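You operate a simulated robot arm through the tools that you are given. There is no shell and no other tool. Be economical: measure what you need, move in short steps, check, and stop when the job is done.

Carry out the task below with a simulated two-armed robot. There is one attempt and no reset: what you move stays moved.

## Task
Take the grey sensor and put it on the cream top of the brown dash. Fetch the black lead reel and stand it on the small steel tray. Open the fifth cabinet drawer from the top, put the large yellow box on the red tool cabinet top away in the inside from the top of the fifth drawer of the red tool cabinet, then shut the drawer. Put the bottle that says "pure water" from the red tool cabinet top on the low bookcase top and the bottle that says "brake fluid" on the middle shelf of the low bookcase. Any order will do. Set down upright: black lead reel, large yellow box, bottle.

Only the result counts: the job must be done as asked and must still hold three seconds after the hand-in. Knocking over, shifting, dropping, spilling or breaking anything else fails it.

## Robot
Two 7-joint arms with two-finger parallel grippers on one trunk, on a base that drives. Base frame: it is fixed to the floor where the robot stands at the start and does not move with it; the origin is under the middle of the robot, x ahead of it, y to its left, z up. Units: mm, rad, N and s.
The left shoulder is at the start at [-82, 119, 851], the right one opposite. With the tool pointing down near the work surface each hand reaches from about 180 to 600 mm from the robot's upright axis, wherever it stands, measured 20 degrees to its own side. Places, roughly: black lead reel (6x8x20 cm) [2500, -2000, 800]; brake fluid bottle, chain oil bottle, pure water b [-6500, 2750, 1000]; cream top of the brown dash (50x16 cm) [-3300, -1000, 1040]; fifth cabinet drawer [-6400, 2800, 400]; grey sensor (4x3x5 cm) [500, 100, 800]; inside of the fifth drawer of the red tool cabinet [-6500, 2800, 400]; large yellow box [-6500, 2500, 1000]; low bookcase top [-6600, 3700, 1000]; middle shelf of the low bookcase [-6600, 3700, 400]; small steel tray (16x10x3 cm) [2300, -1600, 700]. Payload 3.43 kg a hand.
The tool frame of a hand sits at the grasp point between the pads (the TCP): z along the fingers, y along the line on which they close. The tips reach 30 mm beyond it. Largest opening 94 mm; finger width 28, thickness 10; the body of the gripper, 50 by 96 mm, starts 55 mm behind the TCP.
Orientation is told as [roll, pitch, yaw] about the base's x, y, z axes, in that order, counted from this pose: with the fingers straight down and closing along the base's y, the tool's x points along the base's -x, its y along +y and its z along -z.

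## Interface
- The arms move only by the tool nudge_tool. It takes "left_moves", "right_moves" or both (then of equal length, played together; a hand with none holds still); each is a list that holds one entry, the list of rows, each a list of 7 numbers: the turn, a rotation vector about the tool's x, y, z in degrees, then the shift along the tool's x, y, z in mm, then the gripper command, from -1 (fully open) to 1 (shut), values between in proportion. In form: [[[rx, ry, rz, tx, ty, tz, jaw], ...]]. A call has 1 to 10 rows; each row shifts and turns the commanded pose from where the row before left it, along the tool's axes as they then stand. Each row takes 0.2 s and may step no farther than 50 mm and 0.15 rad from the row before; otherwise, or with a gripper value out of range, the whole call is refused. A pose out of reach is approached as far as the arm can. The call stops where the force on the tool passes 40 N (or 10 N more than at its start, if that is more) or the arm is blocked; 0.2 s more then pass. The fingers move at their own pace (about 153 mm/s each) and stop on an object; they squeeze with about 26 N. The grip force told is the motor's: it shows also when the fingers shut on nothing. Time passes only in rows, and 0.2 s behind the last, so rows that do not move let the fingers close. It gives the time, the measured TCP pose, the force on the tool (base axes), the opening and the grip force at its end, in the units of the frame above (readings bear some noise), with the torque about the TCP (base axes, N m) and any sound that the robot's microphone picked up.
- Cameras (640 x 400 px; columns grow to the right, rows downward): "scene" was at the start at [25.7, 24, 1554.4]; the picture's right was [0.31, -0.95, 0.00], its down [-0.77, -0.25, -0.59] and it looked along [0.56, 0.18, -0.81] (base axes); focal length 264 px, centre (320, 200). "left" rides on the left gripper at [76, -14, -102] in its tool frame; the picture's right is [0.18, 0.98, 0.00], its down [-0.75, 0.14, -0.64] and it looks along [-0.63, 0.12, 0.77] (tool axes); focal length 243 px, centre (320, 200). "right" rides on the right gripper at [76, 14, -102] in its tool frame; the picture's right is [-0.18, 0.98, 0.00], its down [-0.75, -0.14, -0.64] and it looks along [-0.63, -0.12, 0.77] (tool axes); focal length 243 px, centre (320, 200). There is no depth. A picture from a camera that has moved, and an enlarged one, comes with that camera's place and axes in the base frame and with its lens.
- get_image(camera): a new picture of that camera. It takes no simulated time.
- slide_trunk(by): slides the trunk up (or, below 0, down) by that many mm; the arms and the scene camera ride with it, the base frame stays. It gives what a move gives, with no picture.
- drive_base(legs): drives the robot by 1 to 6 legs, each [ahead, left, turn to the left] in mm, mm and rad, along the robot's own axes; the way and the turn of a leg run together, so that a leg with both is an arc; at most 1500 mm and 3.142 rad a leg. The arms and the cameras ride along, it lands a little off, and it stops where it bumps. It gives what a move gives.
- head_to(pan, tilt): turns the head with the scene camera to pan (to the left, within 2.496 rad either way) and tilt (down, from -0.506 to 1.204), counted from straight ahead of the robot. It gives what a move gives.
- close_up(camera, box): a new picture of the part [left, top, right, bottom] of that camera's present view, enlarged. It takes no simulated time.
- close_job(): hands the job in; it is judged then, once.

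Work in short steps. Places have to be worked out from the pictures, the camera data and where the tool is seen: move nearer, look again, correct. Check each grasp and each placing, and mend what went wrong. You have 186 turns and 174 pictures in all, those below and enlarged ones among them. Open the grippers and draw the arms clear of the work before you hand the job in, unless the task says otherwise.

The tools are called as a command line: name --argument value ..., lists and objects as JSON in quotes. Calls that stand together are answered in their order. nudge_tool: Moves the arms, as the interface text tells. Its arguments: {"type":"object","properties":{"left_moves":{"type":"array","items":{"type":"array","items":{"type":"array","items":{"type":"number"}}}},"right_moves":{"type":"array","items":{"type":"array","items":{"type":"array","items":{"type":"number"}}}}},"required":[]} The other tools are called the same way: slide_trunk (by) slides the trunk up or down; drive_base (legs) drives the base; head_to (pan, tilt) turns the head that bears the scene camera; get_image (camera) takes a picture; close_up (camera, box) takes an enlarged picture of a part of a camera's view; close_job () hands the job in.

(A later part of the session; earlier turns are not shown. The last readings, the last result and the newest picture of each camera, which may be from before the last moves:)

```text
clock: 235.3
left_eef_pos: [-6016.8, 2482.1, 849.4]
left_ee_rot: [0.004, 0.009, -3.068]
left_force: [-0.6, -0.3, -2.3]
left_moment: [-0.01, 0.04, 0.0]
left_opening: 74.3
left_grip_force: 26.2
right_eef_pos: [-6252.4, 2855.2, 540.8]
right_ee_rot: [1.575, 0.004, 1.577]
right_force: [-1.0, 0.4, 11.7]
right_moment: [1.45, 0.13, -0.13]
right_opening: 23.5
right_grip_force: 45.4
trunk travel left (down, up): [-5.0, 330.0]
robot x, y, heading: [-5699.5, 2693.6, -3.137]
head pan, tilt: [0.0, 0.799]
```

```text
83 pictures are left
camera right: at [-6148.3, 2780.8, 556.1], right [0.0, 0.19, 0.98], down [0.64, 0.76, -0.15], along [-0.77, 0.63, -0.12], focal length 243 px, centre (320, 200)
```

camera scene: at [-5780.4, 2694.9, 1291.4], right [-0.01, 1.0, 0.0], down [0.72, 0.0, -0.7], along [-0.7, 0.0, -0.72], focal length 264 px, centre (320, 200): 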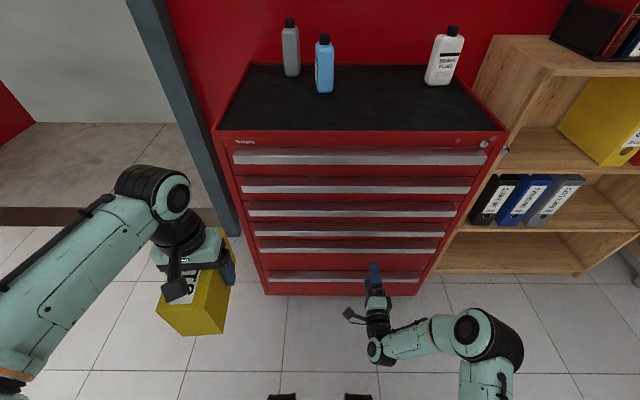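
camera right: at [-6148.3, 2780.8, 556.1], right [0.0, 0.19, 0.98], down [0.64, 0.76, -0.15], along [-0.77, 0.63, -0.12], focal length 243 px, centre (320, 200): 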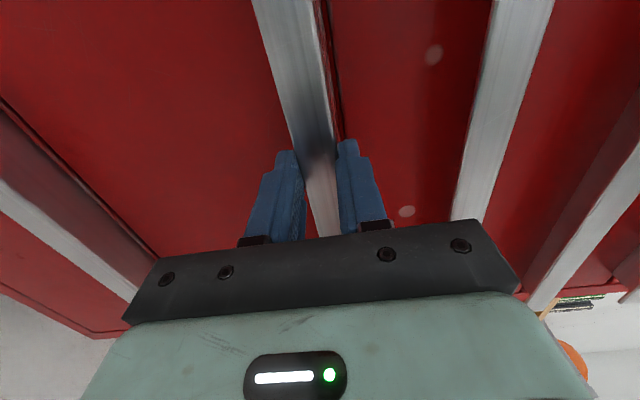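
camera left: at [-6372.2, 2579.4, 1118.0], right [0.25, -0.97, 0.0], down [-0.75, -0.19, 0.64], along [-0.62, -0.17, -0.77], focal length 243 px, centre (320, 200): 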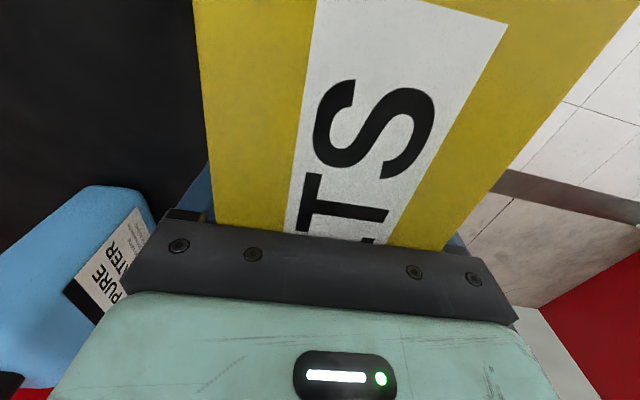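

The lip is gripped at 23.5 mm. I pull gently 40 mm back to see whether the drawer follows.

nudge_tool --right_moves '[[[0, 0, 0, 0, 0, -5, 1], [0, 0, 0, 0, 0, -15, 1], [0, 0, 0, 0, 0, -20, 1], [0, 0, 0, 0, 0, 0, 1]]]'

get_image --camera "scene"

```text
clock: 236.3
left_eef_pos: [-6015.2, 2483.4, 851.2]
left_ee_rot: [0.002, 0.008, -3.066]
left_force: [0.2, -0.1, -3.1]
left_moment: [0.0, 0.03, 0.02]
left_opening: 74.2
left_grip_force: 26.1
right_eef_pos: [-6212.3, 2855.5, 542.7]
right_ee_rot: [1.574, 0.008, 1.577]
right_force: [0.5, -2.1, 25.6]
right_moment: [1.13, 0.36, -0.33]
right_opening: 23.6
right_grip_force: 45.3
trunk travel left (down, up): [-5.0, 330.0]
robot x, y, heading: [-5693.8, 2690.6, -3.14]
head pan, tilt: [0.0, 0.799]
```

```text
82 pictures are left
camera scene: at [-5778.5, 2694.0, 1291.5], right [-0.01, 1.0, 0.0], down [0.72, 0.0, -0.7], along [-0.7, 0.0, -0.72], focal length 264 px, centre (320, 200)
```

scene: 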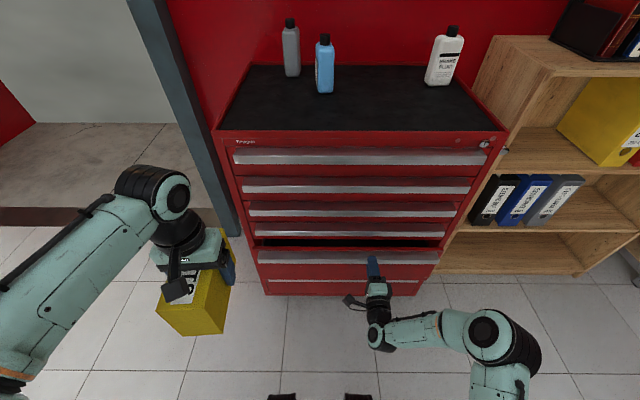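

The drawer is opening. I ease the vertical strain by 1.5 mm and pull further by driving back.

nudge_tool --right_moves '[[[0, 0, 0, 0, 1.5, 0, 1], [0, 0, 0, 0, 0, -20, 1], [0, 0, 0, 0, 0, -20, 1], [0, 0, 0, 0, 0, 0, 1]]]'

drive_base --legs '[[-100, 0, 0]]'

get_image --camera "scene"

```text
clock: 237.3
left_eef_pos: [-6016.5, 2482.6, 850.4]
left_ee_rot: [0.003, 0.009, -3.067]
left_force: [0.4, 0.2, -3.5]
left_moment: [-0.01, 0.03, -0.02]
left_opening: 74.2
left_grip_force: 25.9
right_eef_pos: [-6170.9, 2855.9, 542.4]
right_ee_rot: [1.571, 0.005, 1.578]
right_force: [1.5, -5.1, 19.8]
right_moment: [1.33, 0.61, -0.16]
right_opening: 23.9
right_grip_force: 44.6
trunk travel left (down, up): [-5.0, 330.0]
robot x, y, heading: [-5696.5, 2694.1, -3.14]
head pan, tilt: [0.0, 0.799]
```

```text
clock: 238.5
left_eef_pos: [-5919.7, 2483.7, 851.4]
left_ee_rot: [0.002, 0.009, -3.066]
left_force: [0.0, 0.4, -3.0]
left_moment: [0.02, 0.02, 0.0]
left_opening: 74.2
left_grip_force: 26.1
right_eef_pos: [-6072.5, 2857.0, 542.7]
right_ee_rot: [1.57, 0.007, 1.58]
right_force: [-1.5, -10.6, 16.5]
right_moment: [1.22, 0.55, -0.09]
right_opening: 23.8
right_grip_force: 45.0
trunk travel left (down, up): [-5.0, 330.0]
robot x, y, heading: [-5596.5, 2694.9, -3.141]
head pan, tilt: [0.0, 0.799]
```

```text
81 pictures are left
camera scene: at [-5680.6, 2694.3, 1291.5], right [-0.01, 1.0, 0.0], down [0.72, 0.0, -0.7], along [-0.7, 0.0, -0.72], focal length 264 px, centre (320, 200)
```

scene: 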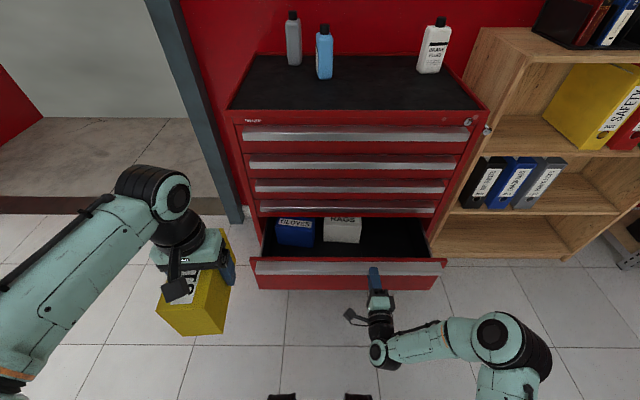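

Opened ~180 mm; inside are GLOVES and RAGS boxes, with free room at the right. I pull 140 mm further.

drive_base --legs '[[-140, 0, 0]]'

get_image --camera "scene"

```text
clock: 239.8
left_eef_pos: [-5779.1, 2484.0, 850.4]
left_ee_rot: [0.005, 0.012, -3.066]
left_force: [-0.2, 1.2, -2.9]
left_moment: [-0.01, 0.02, -0.03]
left_opening: 74.5
left_grip_force: 25.7
right_eef_pos: [-5933.1, 2856.3, 542.2]
right_ee_rot: [1.571, 0.008, 1.582]
right_force: [0.0, -9.7, 4.7]
right_moment: [1.17, 0.29, 0.55]
right_opening: 23.8
right_grip_force: 45.0
trunk travel left (down, up): [-5.0, 330.0]
robot x, y, heading: [-5455.6, 2695.3, -3.134]
head pan, tilt: [0.0, 0.799]
```

```text
80 pictures are left
camera scene: at [-5541.4, 2695.4, 1291.4], right [0.0, 1.0, 0.0], down [0.72, 0.0, -0.7], along [-0.7, 0.0, -0.72], focal length 264 px, centre (320, 200)
```

scene: 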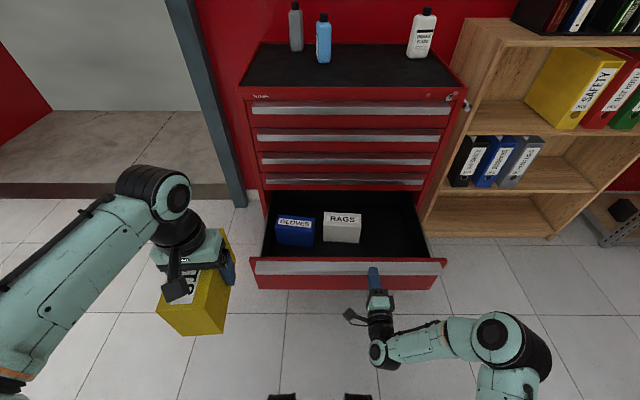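

Opened ~320 mm, enough. I release the lip, back the hand off and raise it.

nudge_tool --right_moves '[[[0, 0, 0, 0, 0, 0, -0.3], [0, 0, 0, 0, 0, 0, -0.3], [0, 0, 0, 0, 0, -30, -0.3], [0, 0, 0, 0, 0, -40, -0.3], [0, 0, 0, 0, 45, 0, -0.3], [0, 0, 0, 0, 45, 0, -0.3], [0, 0, 0, 0, 45, 0, -0.3], [0, 0, 0, 0, 45, 0, -0.3], [0, 0, 0, 0, 45, 0, -0.3], [0, 0, 0, 0, 45, 0, -0.3]]]'

get_image --camera "scene"

```text
clock: 242.0
left_eef_pos: [-5779.2, 2484.6, 850.6]
left_ee_rot: [0.004, 0.011, -3.069]
left_force: [-0.5, 0.2, -2.9]
left_moment: [-0.01, 0.04, -0.01]
left_opening: 74.4
left_grip_force: 26.5
right_eef_pos: [-5862.1, 2858.4, 812.5]
right_ee_rot: [1.57, 0.011, 1.581]
right_force: [-0.2, 0.9, -0.2]
right_moment: [0.04, -0.01, 0.01]
right_opening: 61.3
right_grip_force: 0.1
trunk travel left (down, up): [-5.0, 330.0]
robot x, y, heading: [-5457.5, 2694.8, -3.134]
head pan, tilt: [0.0, 0.799]
```

```text
79 pictures are left
camera scene: at [-5541.6, 2696.2, 1291.4], right [-0.01, 1.0, 0.0], down [0.72, 0.0, -0.7], along [-0.7, 0.0, -0.72], focal length 264 px, centre (320, 200)
```

scene: 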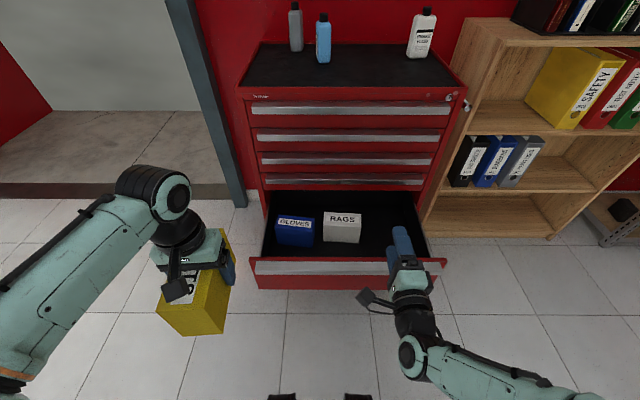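

Free room is at the drawer's right, around (-6110, 2960). I strafe right 405 mm and go ahead 150 mm so the left hand can reach it.

drive_base --legs '[[0, -405, 0], [150, 0, 0]]'

get_image --camera "scene"

get_image --camera "left"

```text
clock: 247.0
left_eef_pos: [-5931.5, 2884.4, 849.4]
left_ee_rot: [0.004, 0.01, -3.066]
left_force: [0.2, 0.2, -2.6]
left_moment: [0.01, 0.06, -0.01]
left_opening: 74.3
left_grip_force: 26.1
right_eef_pos: [-6014.7, 3259.1, 812.3]
right_ee_rot: [1.573, 0.009, 1.584]
right_force: [-0.5, 0.4, 0.0]
right_moment: [-0.01, 0.01, 0.02]
right_opening: 60.9
right_grip_force: 0.1
trunk travel left (down, up): [-5.0, 330.0]
robot x, y, heading: [-5607.3, 3095.7, -3.135]
head pan, tilt: [0.0, 0.799]
```

```text
78 pictures are left
camera scene: at [-5694.7, 3097.0, 1291.4], right [-0.01, 1.0, 0.0], down [0.72, 0.0, -0.7], along [-0.7, 0.0, -0.72], focal length 264 px, centre (320, 200)
```

scene: 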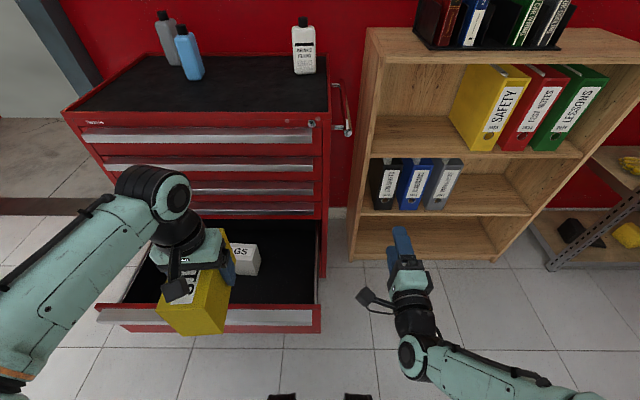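

```text
77 pictures are left
camera left: at [-5857.3, 2905.7, 952.9], right [0.26, -0.97, 0.01], down [-0.75, -0.19, 0.63], along [-0.61, -0.17, -0.77], focal length 243 px, centre (320, 200)
```

left: 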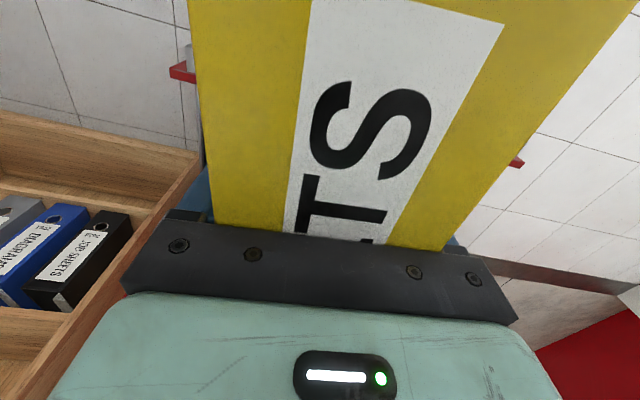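

I move the box over the drawer's right part, squaring its yaw.

nudge_tool --left_moves '[[[0, 0, 0, -34, -20, 0, 1], [0, 0, 0, -34, -20, 0, 1], [0, 0, 0, -34, -20, 0, 1], [0, 0, 0, -34, -20, 0, 1], [0, 0, 0, -35, -19, 0, 1], [0, 0, 4, 0, 0, 0, 1], [0, 0, 0, 0, 0, 0, 1]]]'

get_image --camera "scene"

get_image --camera "right"

```text
clock: 248.6
left_eef_pos: [-6078.6, 2965.0, 841.3]
left_ee_rot: [0.004, 0.011, -3.138]
left_force: [-0.2, 0.7, -2.8]
left_moment: [0.0, 0.03, -0.02]
left_opening: 74.3
left_grip_force: 26.3
left hand out of reach, approached as far as the arm can: row 5
right_eef_pos: [-6015.7, 3258.2, 812.0]
right_ee_rot: [1.571, 0.009, 1.584]
right_force: [-0.2, 0.3, -0.3]
right_moment: [0.0, -0.01, 0.01]
right_opening: 61.2
right_grip_force: 0.1
trunk travel left (down, up): [-5.0, 330.0]
robot x, y, heading: [-5608.8, 3097.1, -3.136]
head pan, tilt: [0.0, 0.799]
```

```text
76 pictures are left
camera scene: at [-5694.2, 3097.0, 1291.4], right [-0.01, 1.0, 0.0], down [0.72, 0.0, -0.7], along [-0.7, 0.0, -0.72], focal length 264 px, centre (320, 200)
```

scene: 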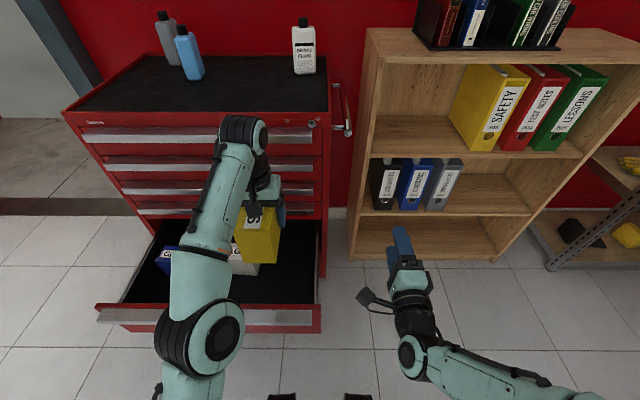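

```text
75 pictures are left
camera right: at [-5910.0, 3185.1, 826.9], right [0.0, 0.19, 0.98], down [0.63, 0.76, -0.15], along [-0.77, 0.62, -0.12], focal length 243 px, centre (320, 200)
```

right: 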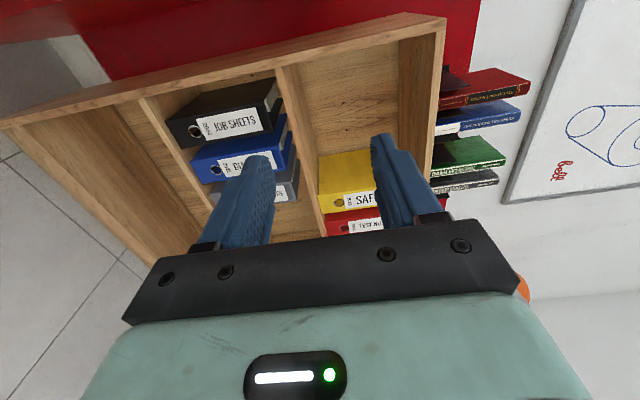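

I inch the base 30 mm ahead to put the box more central, then lower it 170 mm.

drive_base --legs '[[30, 0, 0]]'

nudge_tool --left_moves '[[[0, 0, 0, 0, 0, 45, 1], [0, 0, 0, 0, 0, 45, 1], [0, 0, 0, 0, 0, 45, 1], [0, 0, 0, 0, 0, 35, 1], [0, 0, 0, 0, 0, 0, 1]]]'

get_image --camera "scene"

get_image --camera "left"

```text
clock: 249.5
left_eef_pos: [-6108.4, 2963.8, 840.9]
left_ee_rot: [0.003, 0.011, -3.139]
left_force: [0.2, -0.8, -3.0]
left_moment: [-0.01, 0.03, 0.01]
left_opening: 74.4
left_grip_force: 25.8
right_eef_pos: [-6044.2, 3259.1, 811.5]
right_ee_rot: [1.571, 0.008, 1.58]
right_force: [0.4, -0.5, 0.0]
right_moment: [0.0, 0.03, 0.05]
right_opening: 61.0
right_grip_force: 0.0
trunk travel left (down, up): [-5.0, 330.0]
robot x, y, heading: [-5636.2, 3094.1, -3.137]
head pan, tilt: [0.0, 0.799]
```

```text
clock: 250.7
left_eef_pos: [-6107.4, 2964.0, 671.0]
left_ee_rot: [0.004, 0.01, -3.137]
left_force: [0.4, 0.1, -2.5]
left_moment: [0.0, 0.06, -0.02]
left_opening: 74.4
left_grip_force: 25.7
right_eef_pos: [-6043.6, 3260.5, 811.1]
right_ee_rot: [1.571, 0.008, 1.581]
right_force: [0.5, 0.0, 0.3]
right_moment: [-0.01, -0.03, 0.0]
right_opening: 61.1
right_grip_force: 0.0
trunk travel left (down, up): [-5.0, 330.0]
robot x, y, heading: [-5639.1, 3099.6, -3.136]
head pan, tilt: [0.0, 0.799]
```

```text
74 pictures are left
camera scene: at [-5724.1, 3096.9, 1291.4], right [-0.01, 1.0, 0.0], down [0.72, 0.0, -0.7], along [-0.7, 0.0, -0.72], focal length 264 px, centre (320, 200)
```

scene: 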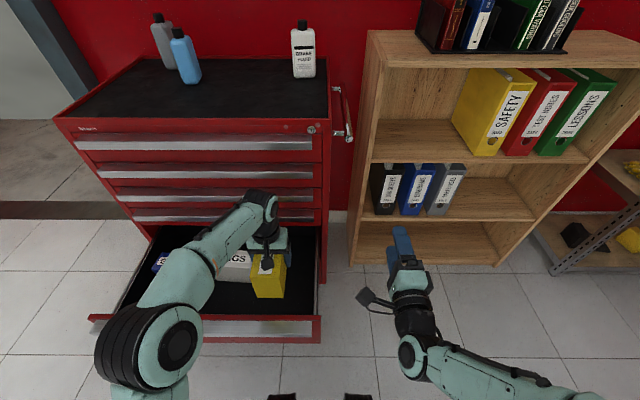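

```text
73 pictures are left
camera left: at [-6031.4, 2979.8, 773.8], right [0.19, -0.98, 0.01], down [-0.76, -0.14, 0.63], along [-0.62, -0.12, -0.77], focal length 243 px, centre (320, 200)
```

left: 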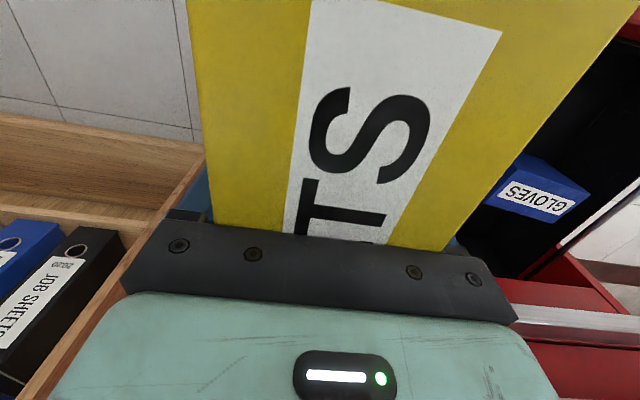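

close_up --camera "scene" --box '[180, 210, 340, 350]'

```text
2.86 times, centred on (260, 280) of scene
camera zoom: at [-5724.1, 3096.9, 1291.4], right [-0.01, 1.0, 0.0], down [0.72, 0.0, -0.7], along [-0.7, 0.0, -0.72], focal length 755 px, centre (491, -29)
```

zoom: 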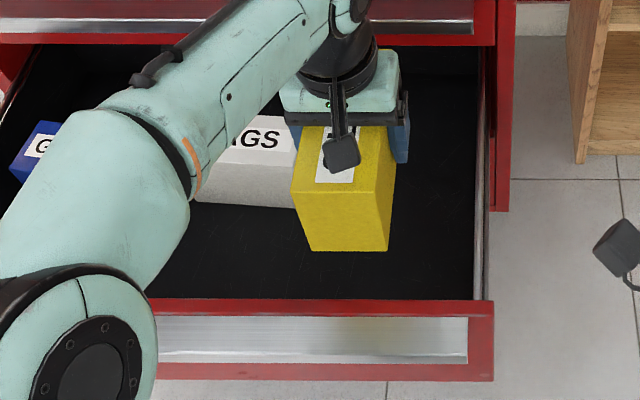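

Clear of the front panel and the rags box. I lower 130 mm.

nudge_tool --left_moves '[[[0, 0, 0, 0, 0, 45, 1], [0, 0, 0, 0, 0, 45, 1], [0, 0, 0, 0, 0, 40, 1], [0, 0, 0, 0, 0, 0, 1]]]'

close_up --camera "scene" --box '[100, 190, 340, 370]'

```text
clock: 251.7
left_eef_pos: [-6105.3, 2964.1, 539.5]
left_ee_rot: [0.003, 0.011, -3.138]
left_force: [-0.1, 0.6, -3.0]
left_moment: [0.02, 0.03, 0.0]
left_opening: 74.0
left_grip_force: 25.9
right_eef_pos: [-6044.7, 3259.4, 811.6]
right_ee_rot: [1.57, 0.01, 1.581]
right_force: [0.8, 0.2, -0.1]
right_moment: [0.02, 0.04, -0.01]
right_opening: 61.0
right_grip_force: 0.0
trunk travel left (down, up): [-5.0, 330.0]
robot x, y, heading: [-5635.9, 3098.4, -3.137]
head pan, tilt: [0.0, 0.799]
```

```text
2.22 times, centred on (220, 280) of scene
camera zoom: at [-5724.1, 3096.8, 1291.4], right [-0.01, 1.0, 0.0], down [0.72, 0.0, -0.7], along [-0.7, 0.0, -0.72], focal length 587 px, centre (542, 22)
```

zoom: 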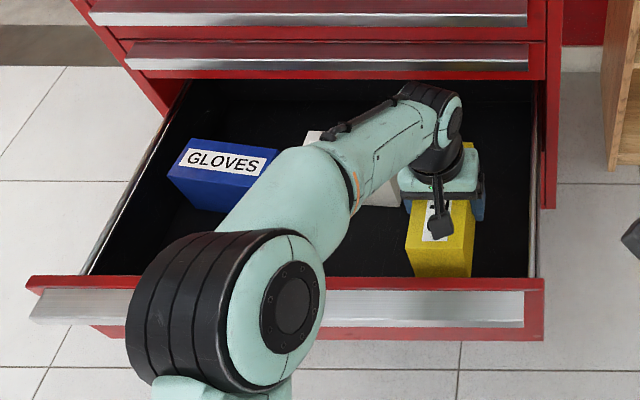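

The elbow is well above the drawer front. I lower 50 mm more and then probe in small steps.

nudge_tool --left_moves '[[[0, 0, 0, 0, 0, 25, 1], [0, 0, 0, 0, 0, 20, 1], [0, 0, 0, 0, 0, 10, 1], [0, 0, 0, 0, 0, 0, 1]]]'

close_up --camera "scene" --box '[100, 190, 340, 370]'

```text
clock: 252.7
left_eef_pos: [-6104.4, 2964.0, 485.2]
left_ee_rot: [0.004, 0.011, -3.137]
left_force: [-0.4, 0.1, -3.3]
left_moment: [0.01, 0.06, 0.02]
left_opening: 74.3
left_grip_force: 25.9
right_eef_pos: [-6044.5, 3259.7, 812.2]
right_ee_rot: [1.571, 0.01, 1.581]
right_force: [-0.3, -0.7, 0.8]
right_moment: [0.01, 0.02, 0.02]
right_opening: 61.3
right_grip_force: 0.0
trunk travel left (down, up): [-5.0, 330.0]
robot x, y, heading: [-5638.3, 3097.9, -3.137]
head pan, tilt: [0.0, 0.799]
```

```text
2.22 times, centred on (220, 280) of scene
camera zoom: at [-5724.1, 3096.8, 1291.4], right [-0.01, 1.0, 0.0], down [0.72, 0.0, -0.7], along [-0.7, 0.0, -0.72], focal length 587 px, centre (542, 22)
```

zoom: 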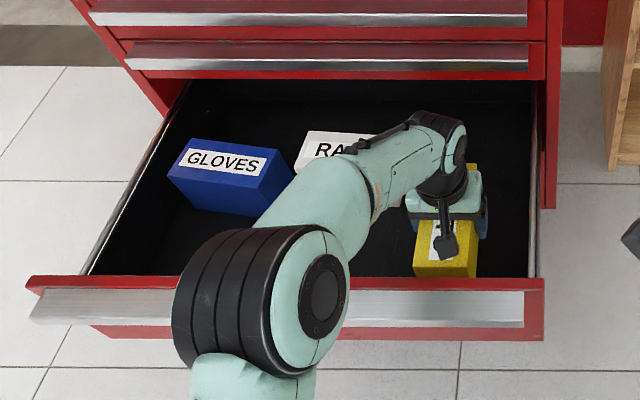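

nudge_tool --left_moves '[[[0, 0, 0, 0, 0, 8, 1], [0, 0, 0, 0, 0, 8, 1], [0, 0, 0, 0, 0, 4, 1], [0, 0, 0, 0, 0, 0, 1]]]'

nudge_tool --left_moves '[[[0, 0, 0, 0, 0, 4, 1], [0, 0, 0, 0, 0, 4, 1], [0, 0, 0, 0, 0, 3, 1], [0, 0, 0, 0, 0, 0, 1]]]'

close_up --camera "scene" --box '[200, 230, 340, 350]'

```text
clock: 253.7
left_eef_pos: [-6103.7, 2964.3, 467.4]
left_ee_rot: [0.003, 0.009, -3.138]
left_force: [0.5, -0.3, -3.6]
left_moment: [-0.01, 0.04, -0.02]
left_opening: 74.4
left_grip_force: 26.1
right_eef_pos: [-6045.1, 3259.9, 811.4]
right_ee_rot: [1.571, 0.01, 1.581]
right_force: [-0.3, -0.3, -0.7]
right_moment: [0.04, 0.0, -0.02]
right_opening: 61.0
right_grip_force: 0.0
trunk travel left (down, up): [-5.0, 330.0]
robot x, y, heading: [-5641.9, 3097.1, -3.133]
head pan, tilt: [0.0, 0.799]
```

```text
clock: 254.7
left_eef_pos: [-6104.7, 2964.5, 455.1]
left_ee_rot: [0.005, 0.01, -3.137]
left_force: [-0.4, -0.4, -2.8]
left_moment: [0.02, 0.03, 0.01]
left_opening: 74.5
left_grip_force: 25.9
right_eef_pos: [-6044.5, 3260.0, 811.9]
right_ee_rot: [1.571, 0.009, 1.582]
right_force: [-0.2, 0.3, -0.2]
right_moment: [0.0, 0.01, 0.01]
right_opening: 61.1
right_grip_force: 0.1
trunk travel left (down, up): [-5.0, 330.0]
robot x, y, heading: [-5635.1, 3094.7, -3.131]
head pan, tilt: [0.0, 0.799]
```

```text
3.33 times, centred on (270, 290) of scene
camera zoom: at [-5724.1, 3096.8, 1291.4], right [-0.01, 1.0, 0.0], down [0.72, 0.0, -0.7], along [-0.7, 0.0, -0.72], focal length 880 px, centre (487, -100)
```

zoom: 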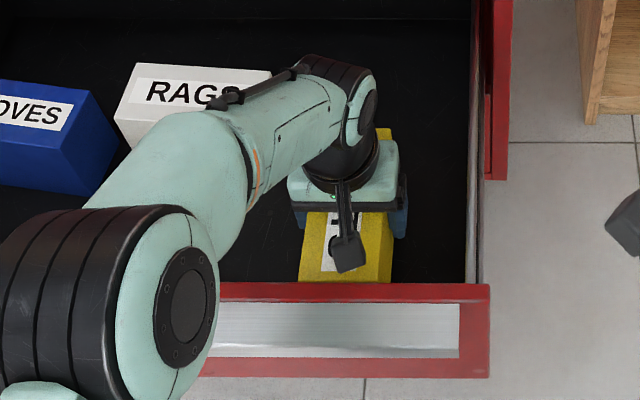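

nudge_tool --left_moves '[[[0, 0, 0, 0, 0, 4, 1], [0, 0, 0, 0, 0, 4, 1], [0, 0, 0, 0, 0, 3, 1], [0, 0, 0, 0, 0, 0, 1]]]'

nudge_tool --left_moves '[[[0, 0, 0, 0, 0, 3, 1], [0, 0, 0, 0, 0, 3, 1], [0, 0, 0, 0, 0, 2, 1], [0, 0, 0, 0, 0, 0, 1]]]'

```text
clock: 255.7
left_eef_pos: [-6104.7, 2963.6, 444.2]
left_ee_rot: [0.005, 0.012, -3.138]
left_force: [-0.6, -0.5, -1.7]
left_moment: [-0.02, 0.04, 0.07]
left_opening: 74.5
left_grip_force: 26.6
right_eef_pos: [-6044.0, 3258.2, 812.9]
right_ee_rot: [1.572, 0.009, 1.581]
right_force: [-0.1, 0.2, -0.2]
right_moment: [0.02, 0.04, 0.02]
right_opening: 60.9
right_grip_force: 0.1
trunk travel left (down, up): [-5.0, 330.0]
robot x, y, heading: [-5636.7, 3096.5, -3.141]
head pan, tilt: [0.0, 0.799]
```

```text
clock: 256.7
left_eef_pos: [-6104.2, 2962.8, 435.7]
left_ee_rot: [0.004, 0.012, -3.139]
left_force: [-0.4, -0.3, -2.8]
left_moment: [0.0, 0.04, 0.02]
left_opening: 74.1
left_grip_force: 25.7
right_eef_pos: [-6044.9, 3258.7, 812.7]
right_ee_rot: [1.571, 0.009, 1.582]
right_force: [0.5, 0.1, -0.2]
right_moment: [-0.01, 0.02, -0.01]
right_opening: 61.3
right_grip_force: 0.1
trunk travel left (down, up): [-5.0, 330.0]
robot x, y, heading: [-5638.6, 3098.9, -3.134]
head pan, tilt: [0.0, 0.799]
```

nudge_tool --left_moves '[[[0, 0, 0, 0, 0, 3, 1], [0, 0, 0, 0, 0, 3, 1], [0, 0, 0, 0, 0, 3, 1], [0, 0, 0, 0, 0, 0, 1]]]'

close_up --camera "scene" --box '[200, 230, 340, 350]'

```text
clock: 257.7
left_eef_pos: [-6104.2, 2963.8, 426.8]
left_ee_rot: [0.005, 0.012, -3.138]
left_force: [-0.6, -0.4, -2.1]
left_moment: [0.01, 0.01, 0.01]
left_opening: 74.3
left_grip_force: 25.6
right_eef_pos: [-6044.7, 3258.6, 811.6]
right_ee_rot: [1.571, 0.009, 1.581]
right_force: [0.2, 0.1, 0.0]
right_moment: [-0.01, 0.0, 0.0]
right_opening: 61.1
right_grip_force: 0.1
trunk travel left (down, up): [-5.0, 330.0]
robot x, y, heading: [-5638.2, 3095.6, -3.132]
head pan, tilt: [0.0, 0.799]
```

```text
3.33 times, centred on (270, 290) of scene
camera zoom: at [-5724.1, 3096.8, 1291.4], right [-0.01, 1.0, 0.0], down [0.72, 0.0, -0.7], along [-0.7, 0.0, -0.72], focal length 880 px, centre (487, -100)
```

zoom: 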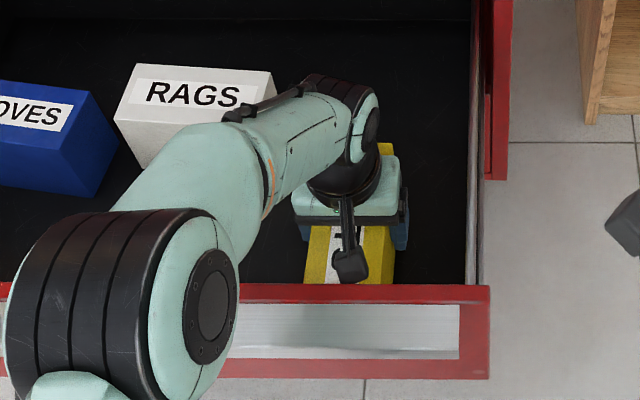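

nudge_tool --left_moves '[[[0, 0, 0, 0, 0, 3, 1], [0, 0, 0, 0, 0, 3, 1], [0, 0, 0, 0, 0, 3, 1], [0, 0, 0, 0, 0, 0, 1]]]'

nudge_tool --left_moves '[[[0, 0, 0, 0, 0, 3, 1], [0, 0, 0, 0, 0, 3, 1], [0, 0, 0, 0, 0, 2, 1], [0, 0, 0, 0, 0, 0, 1]]]'

```text
clock: 258.7
left_eef_pos: [-6105.4, 2964.1, 420.2]
left_ee_rot: [0.003, 0.004, -3.137]
left_force: [-1.1, -1.6, 25.6]
left_moment: [0.73, -0.7, -0.07]
left_opening: 74.3
left_grip_force: 26.3
right_eef_pos: [-6044.2, 3258.6, 813.4]
right_ee_rot: [1.572, 0.009, 1.581]
right_force: [0.5, 0.2, -0.3]
right_moment: [0.02, -0.01, 0.07]
right_opening: 61.1
right_grip_force: 0.0
trunk travel left (down, up): [-5.0, 330.0]
robot x, y, heading: [-5636.2, 3094.9, -3.137]
head pan, tilt: [0.0, 0.799]
```

```text
clock: 259.0
left_eef_pos: [-6107.4, 2962.8, 421.3]
left_ee_rot: [0.002, 0.002, -3.135]
left_force: [-1.2, 0.0, 7.6]
left_moment: [0.3, -0.74, -0.13]
left_opening: 74.4
left_grip_force: 26.0
right_eef_pos: [-6044.3, 3258.8, 812.7]
right_ee_rot: [1.57, 0.009, 1.581]
right_force: [0.7, -0.3, -0.5]
right_moment: [0.01, 0.03, 0.0]
right_opening: 61.1
right_grip_force: 0.1
trunk travel left (down, up): [-5.0, 330.0]
robot x, y, heading: [-5639.4, 3096.4, -3.132]
head pan, tilt: [0.0, 0.799]
stopped in row 1 (left hand): the force on the tool passed its limit at 44 N (the readings are from after the stop); the commanded pose is now the measured one
```

The box is on the drawer floor. I open and rise.

nudge_tool --left_moves '[[[0, 0, 0, 0, 0, 0, -1], [0, 0, 0, 0, 0, 0, -1], [0, 0, 0, 0, 0, -20, -1], [0, 0, 0, 0, 0, -40, -1], [0, 0, 0, 0, 0, -45, -1], [0, 0, 0, 0, 0, -45, -1], [0, 0, 0, 0, 0, -45, -1], [0, 0, 0, 0, 0, -45, -1], [0, 0, 0, 0, 0, -45, -1], [0, 0, 0, 20, 0, -40, -1]]]'

nudge_tool --left_moves '[[[0, 0, 0, 40, 15, -20, -1], [0, 0, 0, 40, 20, 0, -1], [0, 0, 0, 40, 20, 0, -1], [0, 0, 0, 40, 20, 0, -1], [0, 0, 0, 0, 0, 0, -1]]]'

get_image --camera "scene"

```text
clock: 261.2
left_eef_pos: [-6087.4, 2964.4, 745.9]
left_ee_rot: [0.001, 0.004, -3.137]
left_force: [-0.2, -0.1, 0.2]
left_moment: [0.0, -0.04, 0.01]
left_opening: 93.9
left_grip_force: 0.1
right_eef_pos: [-6044.0, 3258.8, 812.7]
right_ee_rot: [1.57, 0.008, 1.58]
right_force: [0.4, -0.6, 0.4]
right_moment: [0.01, -0.01, 0.0]
right_opening: 61.2
right_grip_force: 0.0
trunk travel left (down, up): [-5.0, 330.0]
robot x, y, heading: [-5639.3, 3097.1, -3.137]
head pan, tilt: [0.0, 0.799]
```

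```text
clock: 262.4
left_eef_pos: [-5926.4, 2890.8, 765.2]
left_ee_rot: [0.0, 0.002, -3.136]
left_force: [0.0, 0.6, -0.6]
left_moment: [-0.01, -0.01, -0.01]
left_opening: 94.3
left_grip_force: 0.0
right_eef_pos: [-6044.9, 3259.9, 812.2]
right_ee_rot: [1.571, 0.01, 1.581]
right_force: [0.1, 0.5, -0.1]
right_moment: [-0.02, -0.01, 0.04]
right_opening: 61.2
right_grip_force: 0.0
trunk travel left (down, up): [-5.0, 330.0]
robot x, y, heading: [-5640.7, 3094.9, -3.135]
head pan, tilt: [0.0, 0.799]
```

```text
67 pictures are left
camera scene: at [-5724.0, 3096.9, 1291.4], right [-0.01, 1.0, 0.0], down [0.72, 0.0, -0.7], along [-0.7, 0.0, -0.72], focal length 264 px, centre (320, 200)
```

scene: 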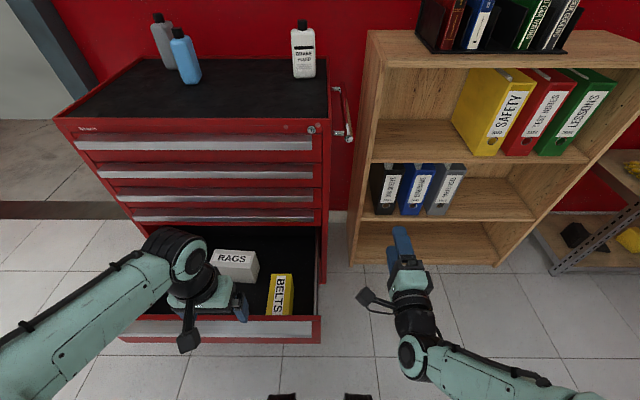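

The box stands in the drawer, well below its rim. Now I shut it: back off, strafe left, and lower the right hand (closed) to lip height in front of the drawer.

drive_base --legs '[[-165, 0, 0], [0, 380, 0]]'

nudge_tool --right_moves '[[[0, 0, 0, 0, -45, 0, 1], [0, 0, 0, 0, -45, 0, 1], [0, 0, 0, 0, -45, 0, 1], [0, 0, 0, 0, -45, 0, 1], [0, 0, 0, 0, -45, 0, 1], [0, 0, 0, 0, -45, 0, 1], [0, 0, 0, 0, -8, 0, 1], [0, 0, 0, 0, 0, 0, 1]]]'

get_image --camera "scene"

get_image --camera "right"

```text
clock: 267.4
left_eef_pos: [-5761.2, 2510.2, 764.7]
left_ee_rot: [0.001, 0.004, -3.137]
left_force: [0.1, -0.6, 0.2]
left_moment: [-0.03, 0.0, 0.0]
left_opening: 93.9
left_grip_force: 0.1
right_eef_pos: [-5876.3, 2880.4, 813.1]
right_ee_rot: [1.571, 0.01, 1.58]
right_force: [0.0, 0.3, -0.4]
right_moment: [0.0, 0.01, 0.02]
right_opening: 61.3
right_grip_force: 0.1
trunk travel left (down, up): [-5.0, 330.0]
robot x, y, heading: [-5471.0, 2718.4, -3.131]
head pan, tilt: [0.0, 0.799]
```

```text
clock: 269.2
left_eef_pos: [-5761.5, 2511.0, 765.7]
left_ee_rot: [0.002, 0.008, -3.137]
left_force: [0.1, 0.2, 0.3]
left_moment: [-0.02, 0.02, 0.03]
left_opening: 94.0
left_grip_force: 0.0
right_eef_pos: [-5876.8, 2877.3, 535.2]
right_ee_rot: [1.571, 0.008, 1.58]
right_force: [0.3, -0.2, 0.5]
right_moment: [-0.02, -0.01, -0.02]
right_opening: 0.2
right_grip_force: 26.1
trunk travel left (down, up): [-5.0, 330.0]
robot x, y, heading: [-5470.0, 2714.7, -3.14]
head pan, tilt: [0.0, 0.799]
```

```text
66 pictures are left
camera scene: at [-5557.0, 2716.5, 1291.4], right [0.0, 1.0, 0.0], down [0.72, 0.0, -0.7], along [-0.7, 0.0, -0.72], focal length 264 px, centre (320, 200)
```

scene: 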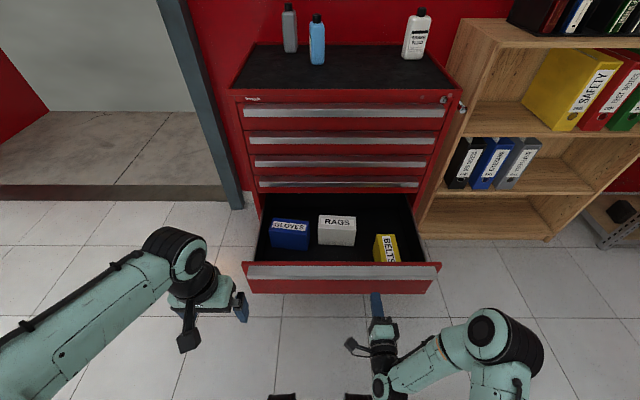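

```text
65 pictures are left
camera right: at [-5772.5, 2802.0, 549.3], right [0.0, 0.19, 0.98], down [0.63, 0.76, -0.15], along [-0.77, 0.62, -0.12], focal length 243 px, centre (320, 200)
```

right: 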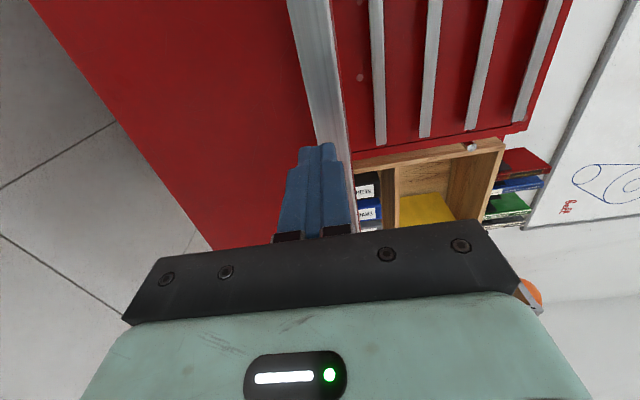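

Lined up with the lip (raise 4 mm). I push by driving ahead 220 mm.

nudge_tool --right_moves '[[[0, 0, 0, 0, 4, 0, 1], [0, 0, 0, 0, 0, 0, 1]]]'

drive_base --legs '[[120, 0, 0], [100, 0, 0]]'

get_image --camera "scene"

```text
clock: 269.8
left_eef_pos: [-5760.5, 2509.9, 765.3]
left_ee_rot: [0.002, 0.005, -3.138]
left_force: [0.1, 0.4, 0.4]
left_moment: [0.02, 0.01, 0.01]
left_opening: 93.9
left_grip_force: 0.0
right_eef_pos: [-5877.0, 2877.0, 538.2]
right_ee_rot: [1.572, 0.007, 1.58]
right_force: [0.3, -0.4, 1.0]
right_moment: [-0.03, 0.02, 0.01]
right_opening: 0.1
right_grip_force: 26.6
trunk travel left (down, up): [-5.0, 330.0]
robot x, y, heading: [-5470.4, 2716.2, -3.141]
head pan, tilt: [0.0, 0.799]
```

```text
clock: 271.8
left_eef_pos: [-5978.7, 2510.9, 765.5]
left_ee_rot: [0.001, 0.005, -3.139]
left_force: [-0.3, 0.6, -0.2]
left_moment: [0.0, -0.03, 0.0]
left_opening: 94.2
left_grip_force: 0.0
right_eef_pos: [-6095.2, 2875.3, 538.6]
right_ee_rot: [1.571, 0.009, 1.58]
right_force: [0.1, 0.3, -0.5]
right_moment: [0.0, -0.04, 0.02]
right_opening: 0.0
right_grip_force: 25.4
trunk travel left (down, up): [-5.0, 330.0]
robot x, y, heading: [-5687.4, 2715.5, -3.14]
head pan, tilt: [0.0, 0.799]
```

```text
64 pictures are left
camera scene: at [-5775.5, 2715.7, 1291.4], right [0.0, 1.0, 0.0], down [0.72, 0.0, -0.7], along [-0.7, 0.0, -0.72], focal length 264 px, centre (320, 200)
```

scene: 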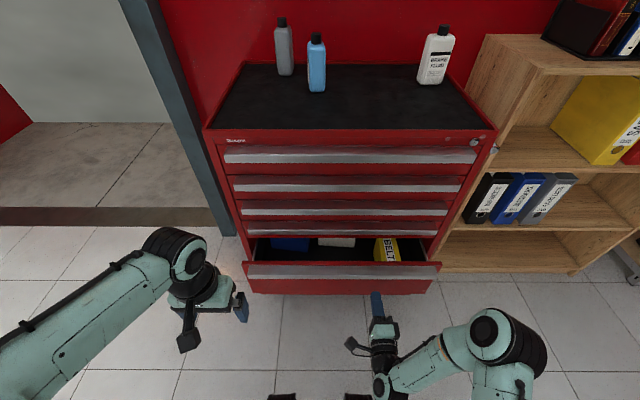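

Closing well. Another 90 mm by base, then the last bit with the arm.

drive_base --legs '[[90, 0, 0]]'

nudge_tool --right_moves '[[[0, 0, 0, 0, 0, 15, 1], [0, 0, 0, 0, 0, 15, 1], [0, 0, 0, 0, 0, 10, 1], [0, 0, 0, 0, 0, 0, 1]]]'

get_image --camera "scene"

```text
clock: 272.9
left_eef_pos: [-6068.9, 2509.3, 764.9]
left_ee_rot: [0.0, 0.005, -3.138]
left_force: [0.3, -0.9, 0.5]
left_moment: [0.0, -0.02, 0.0]
left_opening: 94.1
left_grip_force: 0.0
right_eef_pos: [-6184.7, 2875.7, 536.7]
right_ee_rot: [1.57, 0.009, 1.58]
right_force: [0.3, 0.2, 0.0]
right_moment: [0.05, -0.01, -0.02]
right_opening: 0.1
right_grip_force: 26.4
trunk travel left (down, up): [-5.0, 330.0]
robot x, y, heading: [-5782.3, 2715.6, -3.139]
head pan, tilt: [0.0, 0.799]
```

```text
clock: 273.9
left_eef_pos: [-6067.5, 2509.6, 764.7]
left_ee_rot: [0.002, 0.006, -3.136]
left_force: [0.1, 0.6, -0.1]
left_moment: [0.02, 0.02, -0.03]
left_opening: 94.0
left_grip_force: 0.0
right_eef_pos: [-6225.1, 2874.3, 538.8]
right_ee_rot: [1.571, 0.009, 1.578]
right_force: [-0.7, 0.0, -0.4]
right_moment: [0.01, -0.02, 0.01]
right_opening: 0.0
right_grip_force: 25.9
trunk travel left (down, up): [-5.0, 330.0]
robot x, y, heading: [-5781.0, 2712.3, -3.14]
head pan, tilt: [0.0, 0.799]
```

```text
63 pictures are left
camera scene: at [-5864.3, 2715.3, 1291.4], right [0.0, 1.0, 0.0], down [0.72, 0.0, -0.7], along [-0.7, 0.0, -0.72], focal length 264 px, centre (320, 200)
```

scene: 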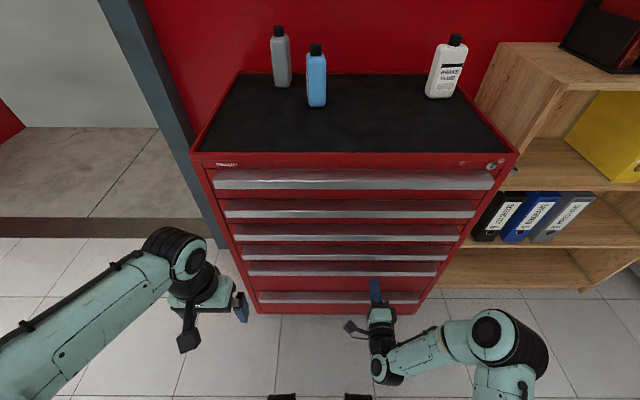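

It looks nearly shut; I push on in small rows until I feel resistance.

nudge_tool --right_moves '[[[0, 0, 0, 0, 0, 8, 1], [0, 0, 0, 0, 0, 8, 1], [0, 0, 0, 0, 0, 8, 1], [0, 0, 0, 0, 0, 8, 1], [0, 0, 0, 0, 0, 0, 1]]]'

close_up --camera "scene" --box '[190, 190, 450, 330]'

```text
clock: 274.6
left_eef_pos: [-6066.5, 2510.1, 765.4]
left_ee_rot: [0.003, 0.004, -3.14]
left_force: [0.2, 0.7, -0.2]
left_moment: [-0.01, 0.0, -0.02]
left_opening: 94.0
left_grip_force: 0.1
right_eef_pos: [-6240.5, 2875.4, 538.0]
right_ee_rot: [1.572, 0.011, 1.579]
right_force: [17.0, 1.0, 7.5]
right_moment: [0.06, 0.22, -0.19]
right_opening: 0.1
right_grip_force: 25.4
trunk travel left (down, up): [-5.0, 330.0]
robot x, y, heading: [-5780.1, 2716.1, -3.135]
head pan, tilt: [0.0, 0.799]
stopped in row 3 (right hand): the force on the tool passed its limit at 50 N (the readings are from after the stop); the commanded pose is now the measured one
```

```text
2.46 times, centred on (320, 260) of scene
camera zoom: at [-5862.5, 2715.4, 1291.5], right [0.0, 1.0, 0.0], down [0.72, 0.0, -0.7], along [-0.7, 0.0, -0.72], focal length 650 px, centre (320, 52)
```

zoom: 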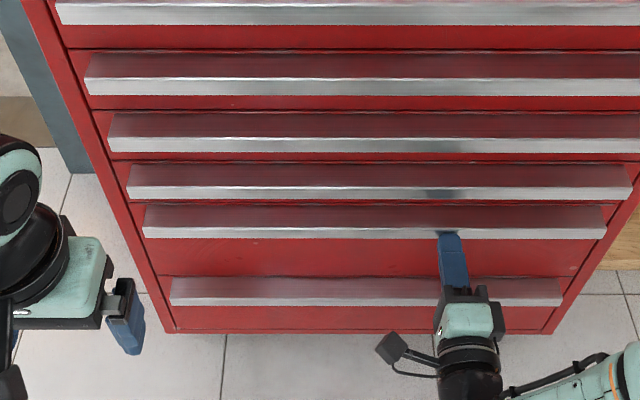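

The drawer is shut against its stop. I back off, raise the trunk, and roll the right hand so it closes horizontally (camera on top) for the bottles.

drive_base --legs '[[-150, 0, 0]]'

slide_trunk --by 325

nudge_tool --right_moves '[[[0, 0, 8.5, 0, 10, 0, -1], [0, 0, 8.5, 0, 10, 0, -1], [0, 0, 8.5, 0, 0, 0, -1], [0, 0, 8.5, 0, 0, 0, -1], [0, 0, 8.5, 0, 0, 0, -1], [0, 0, 8.5, 0, 0, 0, -1], [0, 0, 8.5, 0, 0, 0, -1], [0, 0, 8.5, 0, 0, 0, -1], [0, 0, 8.5, 0, 0, 0, -1], [0, 0, 8.5, 0, 0, 0, -1]]]'

get_image --camera "right"

```text
clock: 276.0
left_eef_pos: [-5917.2, 2510.0, 765.3]
left_ee_rot: [0.002, 0.004, -3.139]
left_force: [-0.2, 0.2, -1.3]
left_moment: [0.02, 0.02, -0.02]
left_opening: 93.8
left_grip_force: 0.1
right_eef_pos: [-6091.6, 2874.9, 537.9]
right_ee_rot: [1.569, 0.009, 1.581]
right_force: [0.4, -0.3, 0.0]
right_moment: [-0.01, 0.01, 0.0]
right_opening: 0.0
right_grip_force: 25.9
trunk travel left (down, up): [-5.0, 330.0]
robot x, y, heading: [-5626.0, 2714.4, -3.135]
head pan, tilt: [0.0, 0.799]
```

```text
clock: 279.2
left_eef_pos: [-5917.6, 2510.3, 1090.2]
left_ee_rot: [0.0, 0.006, -3.138]
left_force: [-0.3, 0.8, -0.1]
left_moment: [-0.01, 0.01, 0.01]
left_opening: 93.9
left_grip_force: 0.1
right_eef_pos: [-6092.5, 2874.8, 861.1]
right_ee_rot: [1.567, 0.008, 1.58]
right_force: [0.1, -0.2, -0.3]
right_moment: [0.02, -0.02, 0.02]
right_opening: 0.0
right_grip_force: 25.9
trunk travel left (down, up): [-330.0, 5.0]
robot x, y, heading: [-5629.3, 2714.1, -3.133]
head pan, tilt: [0.0, 0.799]
```

```text
clock: 281.4
left_eef_pos: [-5918.9, 2509.9, 1090.0]
left_ee_rot: [0.002, 0.006, -3.138]
left_force: [-0.5, -0.4, -0.3]
left_moment: [-0.02, -0.05, 0.01]
left_opening: 93.7
left_grip_force: 0.0
right_eef_pos: [-6092.1, 2877.2, 883.6]
right_ee_rot: [1.548, 1.497, 1.558]
right_force: [0.3, -0.4, 0.4]
right_moment: [0.04, 0.03, 0.01]
right_opening: 94.0
right_grip_force: 0.1
trunk travel left (down, up): [-330.0, 5.0]
robot x, y, heading: [-5626.5, 2718.5, -3.138]
head pan, tilt: [0.0, 0.799]
```

```text
61 pictures are left
camera right: at [-5989.0, 2887.5, 959.5], right [-0.01, 0.99, -0.11], down [0.64, -0.08, -0.76], along [-0.76, -0.08, -0.64], focal length 243 px, centre (320, 200)
```

right: 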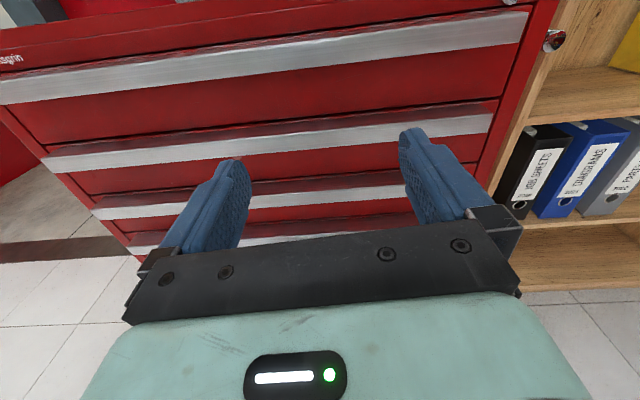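

The roll works and the camera is on top. I level it, raise the right hand to bottle height (z ≈ 1040), and drive to a spot where left can reach the blue bottle and right the white one.

nudge_tool --right_moves '[[[0, 0, 4.5, 0, 0, 0, -1], [0, 0, 0, 40, 0, 0, -1], [0, 0, 0, 40, 0, 0, -1], [0, 0, 0, 40, 0, 0, -1], [0, 0, 0, 35, 0, 0, -1], [0, 0, 0, 0, 0, 0, -1]]]' --left_moves '[[[0, 0, 0, 0, 0, -20, -1], [0, 0, 0, 0, 0, -20, -1], [0, 0, 0, 0, 0, -20, -1], [0, 0, 0, 0, 0, -20, -1], [0, 0, 0, 0, 0, -10, -1], [0, 0, 0, 0, 0, 0, -1]]]'

drive_base --legs '[[0, -165, 0], [330, 0, 0]]'

get_image --camera "right"

get_image --camera "scene"

```text
clock: 282.8
left_eef_pos: [-5916.7, 2510.4, 1179.3]
left_ee_rot: [0.0, 0.006, -3.137]
left_force: [0.2, 0.9, 0.4]
left_moment: [0.01, 0.0, 0.0]
left_opening: 94.0
left_grip_force: 0.1
right_eef_pos: [-6092.9, 2876.3, 1037.2]
right_ee_rot: [-0.051, 1.567, -0.043]
right_force: [-0.2, -0.2, 0.3]
right_moment: [0.03, -0.01, 0.01]
right_opening: 94.2
right_grip_force: 0.1
trunk travel left (down, up): [-330.0, 5.0]
robot x, y, heading: [-5629.6, 2716.6, -3.138]
head pan, tilt: [0.0, 0.799]
```

```text
clock: 286.7
left_eef_pos: [-6248.5, 2673.5, 1179.5]
left_ee_rot: [0.0, 0.007, -3.134]
left_force: [-0.5, 0.4, -0.6]
left_moment: [0.0, -0.01, -0.01]
left_opening: 93.9
left_grip_force: 0.1
right_eef_pos: [-6423.7, 3039.7, 1035.4]
right_ee_rot: [-0.145, 1.568, -0.133]
right_force: [-0.1, -0.5, 0.5]
right_moment: [0.0, 0.01, 0.01]
right_opening: 94.4
right_grip_force: 0.1
trunk travel left (down, up): [-330.0, 5.0]
robot x, y, heading: [-5962.2, 2880.6, -3.131]
head pan, tilt: [0.0, 0.799]
```

```text
60 pictures are left
camera right: at [-6320.8, 3056.2, 1112.7], right [-0.01, 0.98, -0.18], down [0.65, -0.13, -0.75], along [-0.76, -0.13, -0.63], focal length 243 px, centre (320, 200)
```

right: 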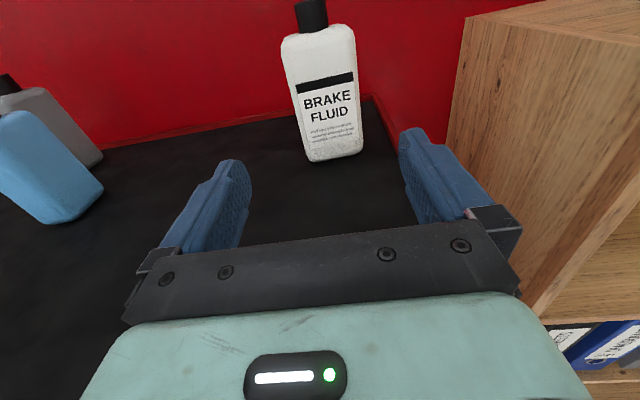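

```text
59 pictures are left
camera scene: at [-5995.1, 2881.1, 1624.0], right [-0.01, 1.0, 0.0], down [0.72, 0.01, -0.7], along [-0.7, -0.01, -0.72], focal length 264 px, centre (320, 200)
```

scene: 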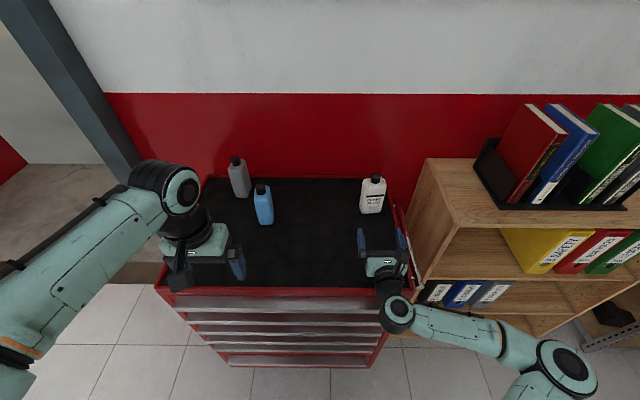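

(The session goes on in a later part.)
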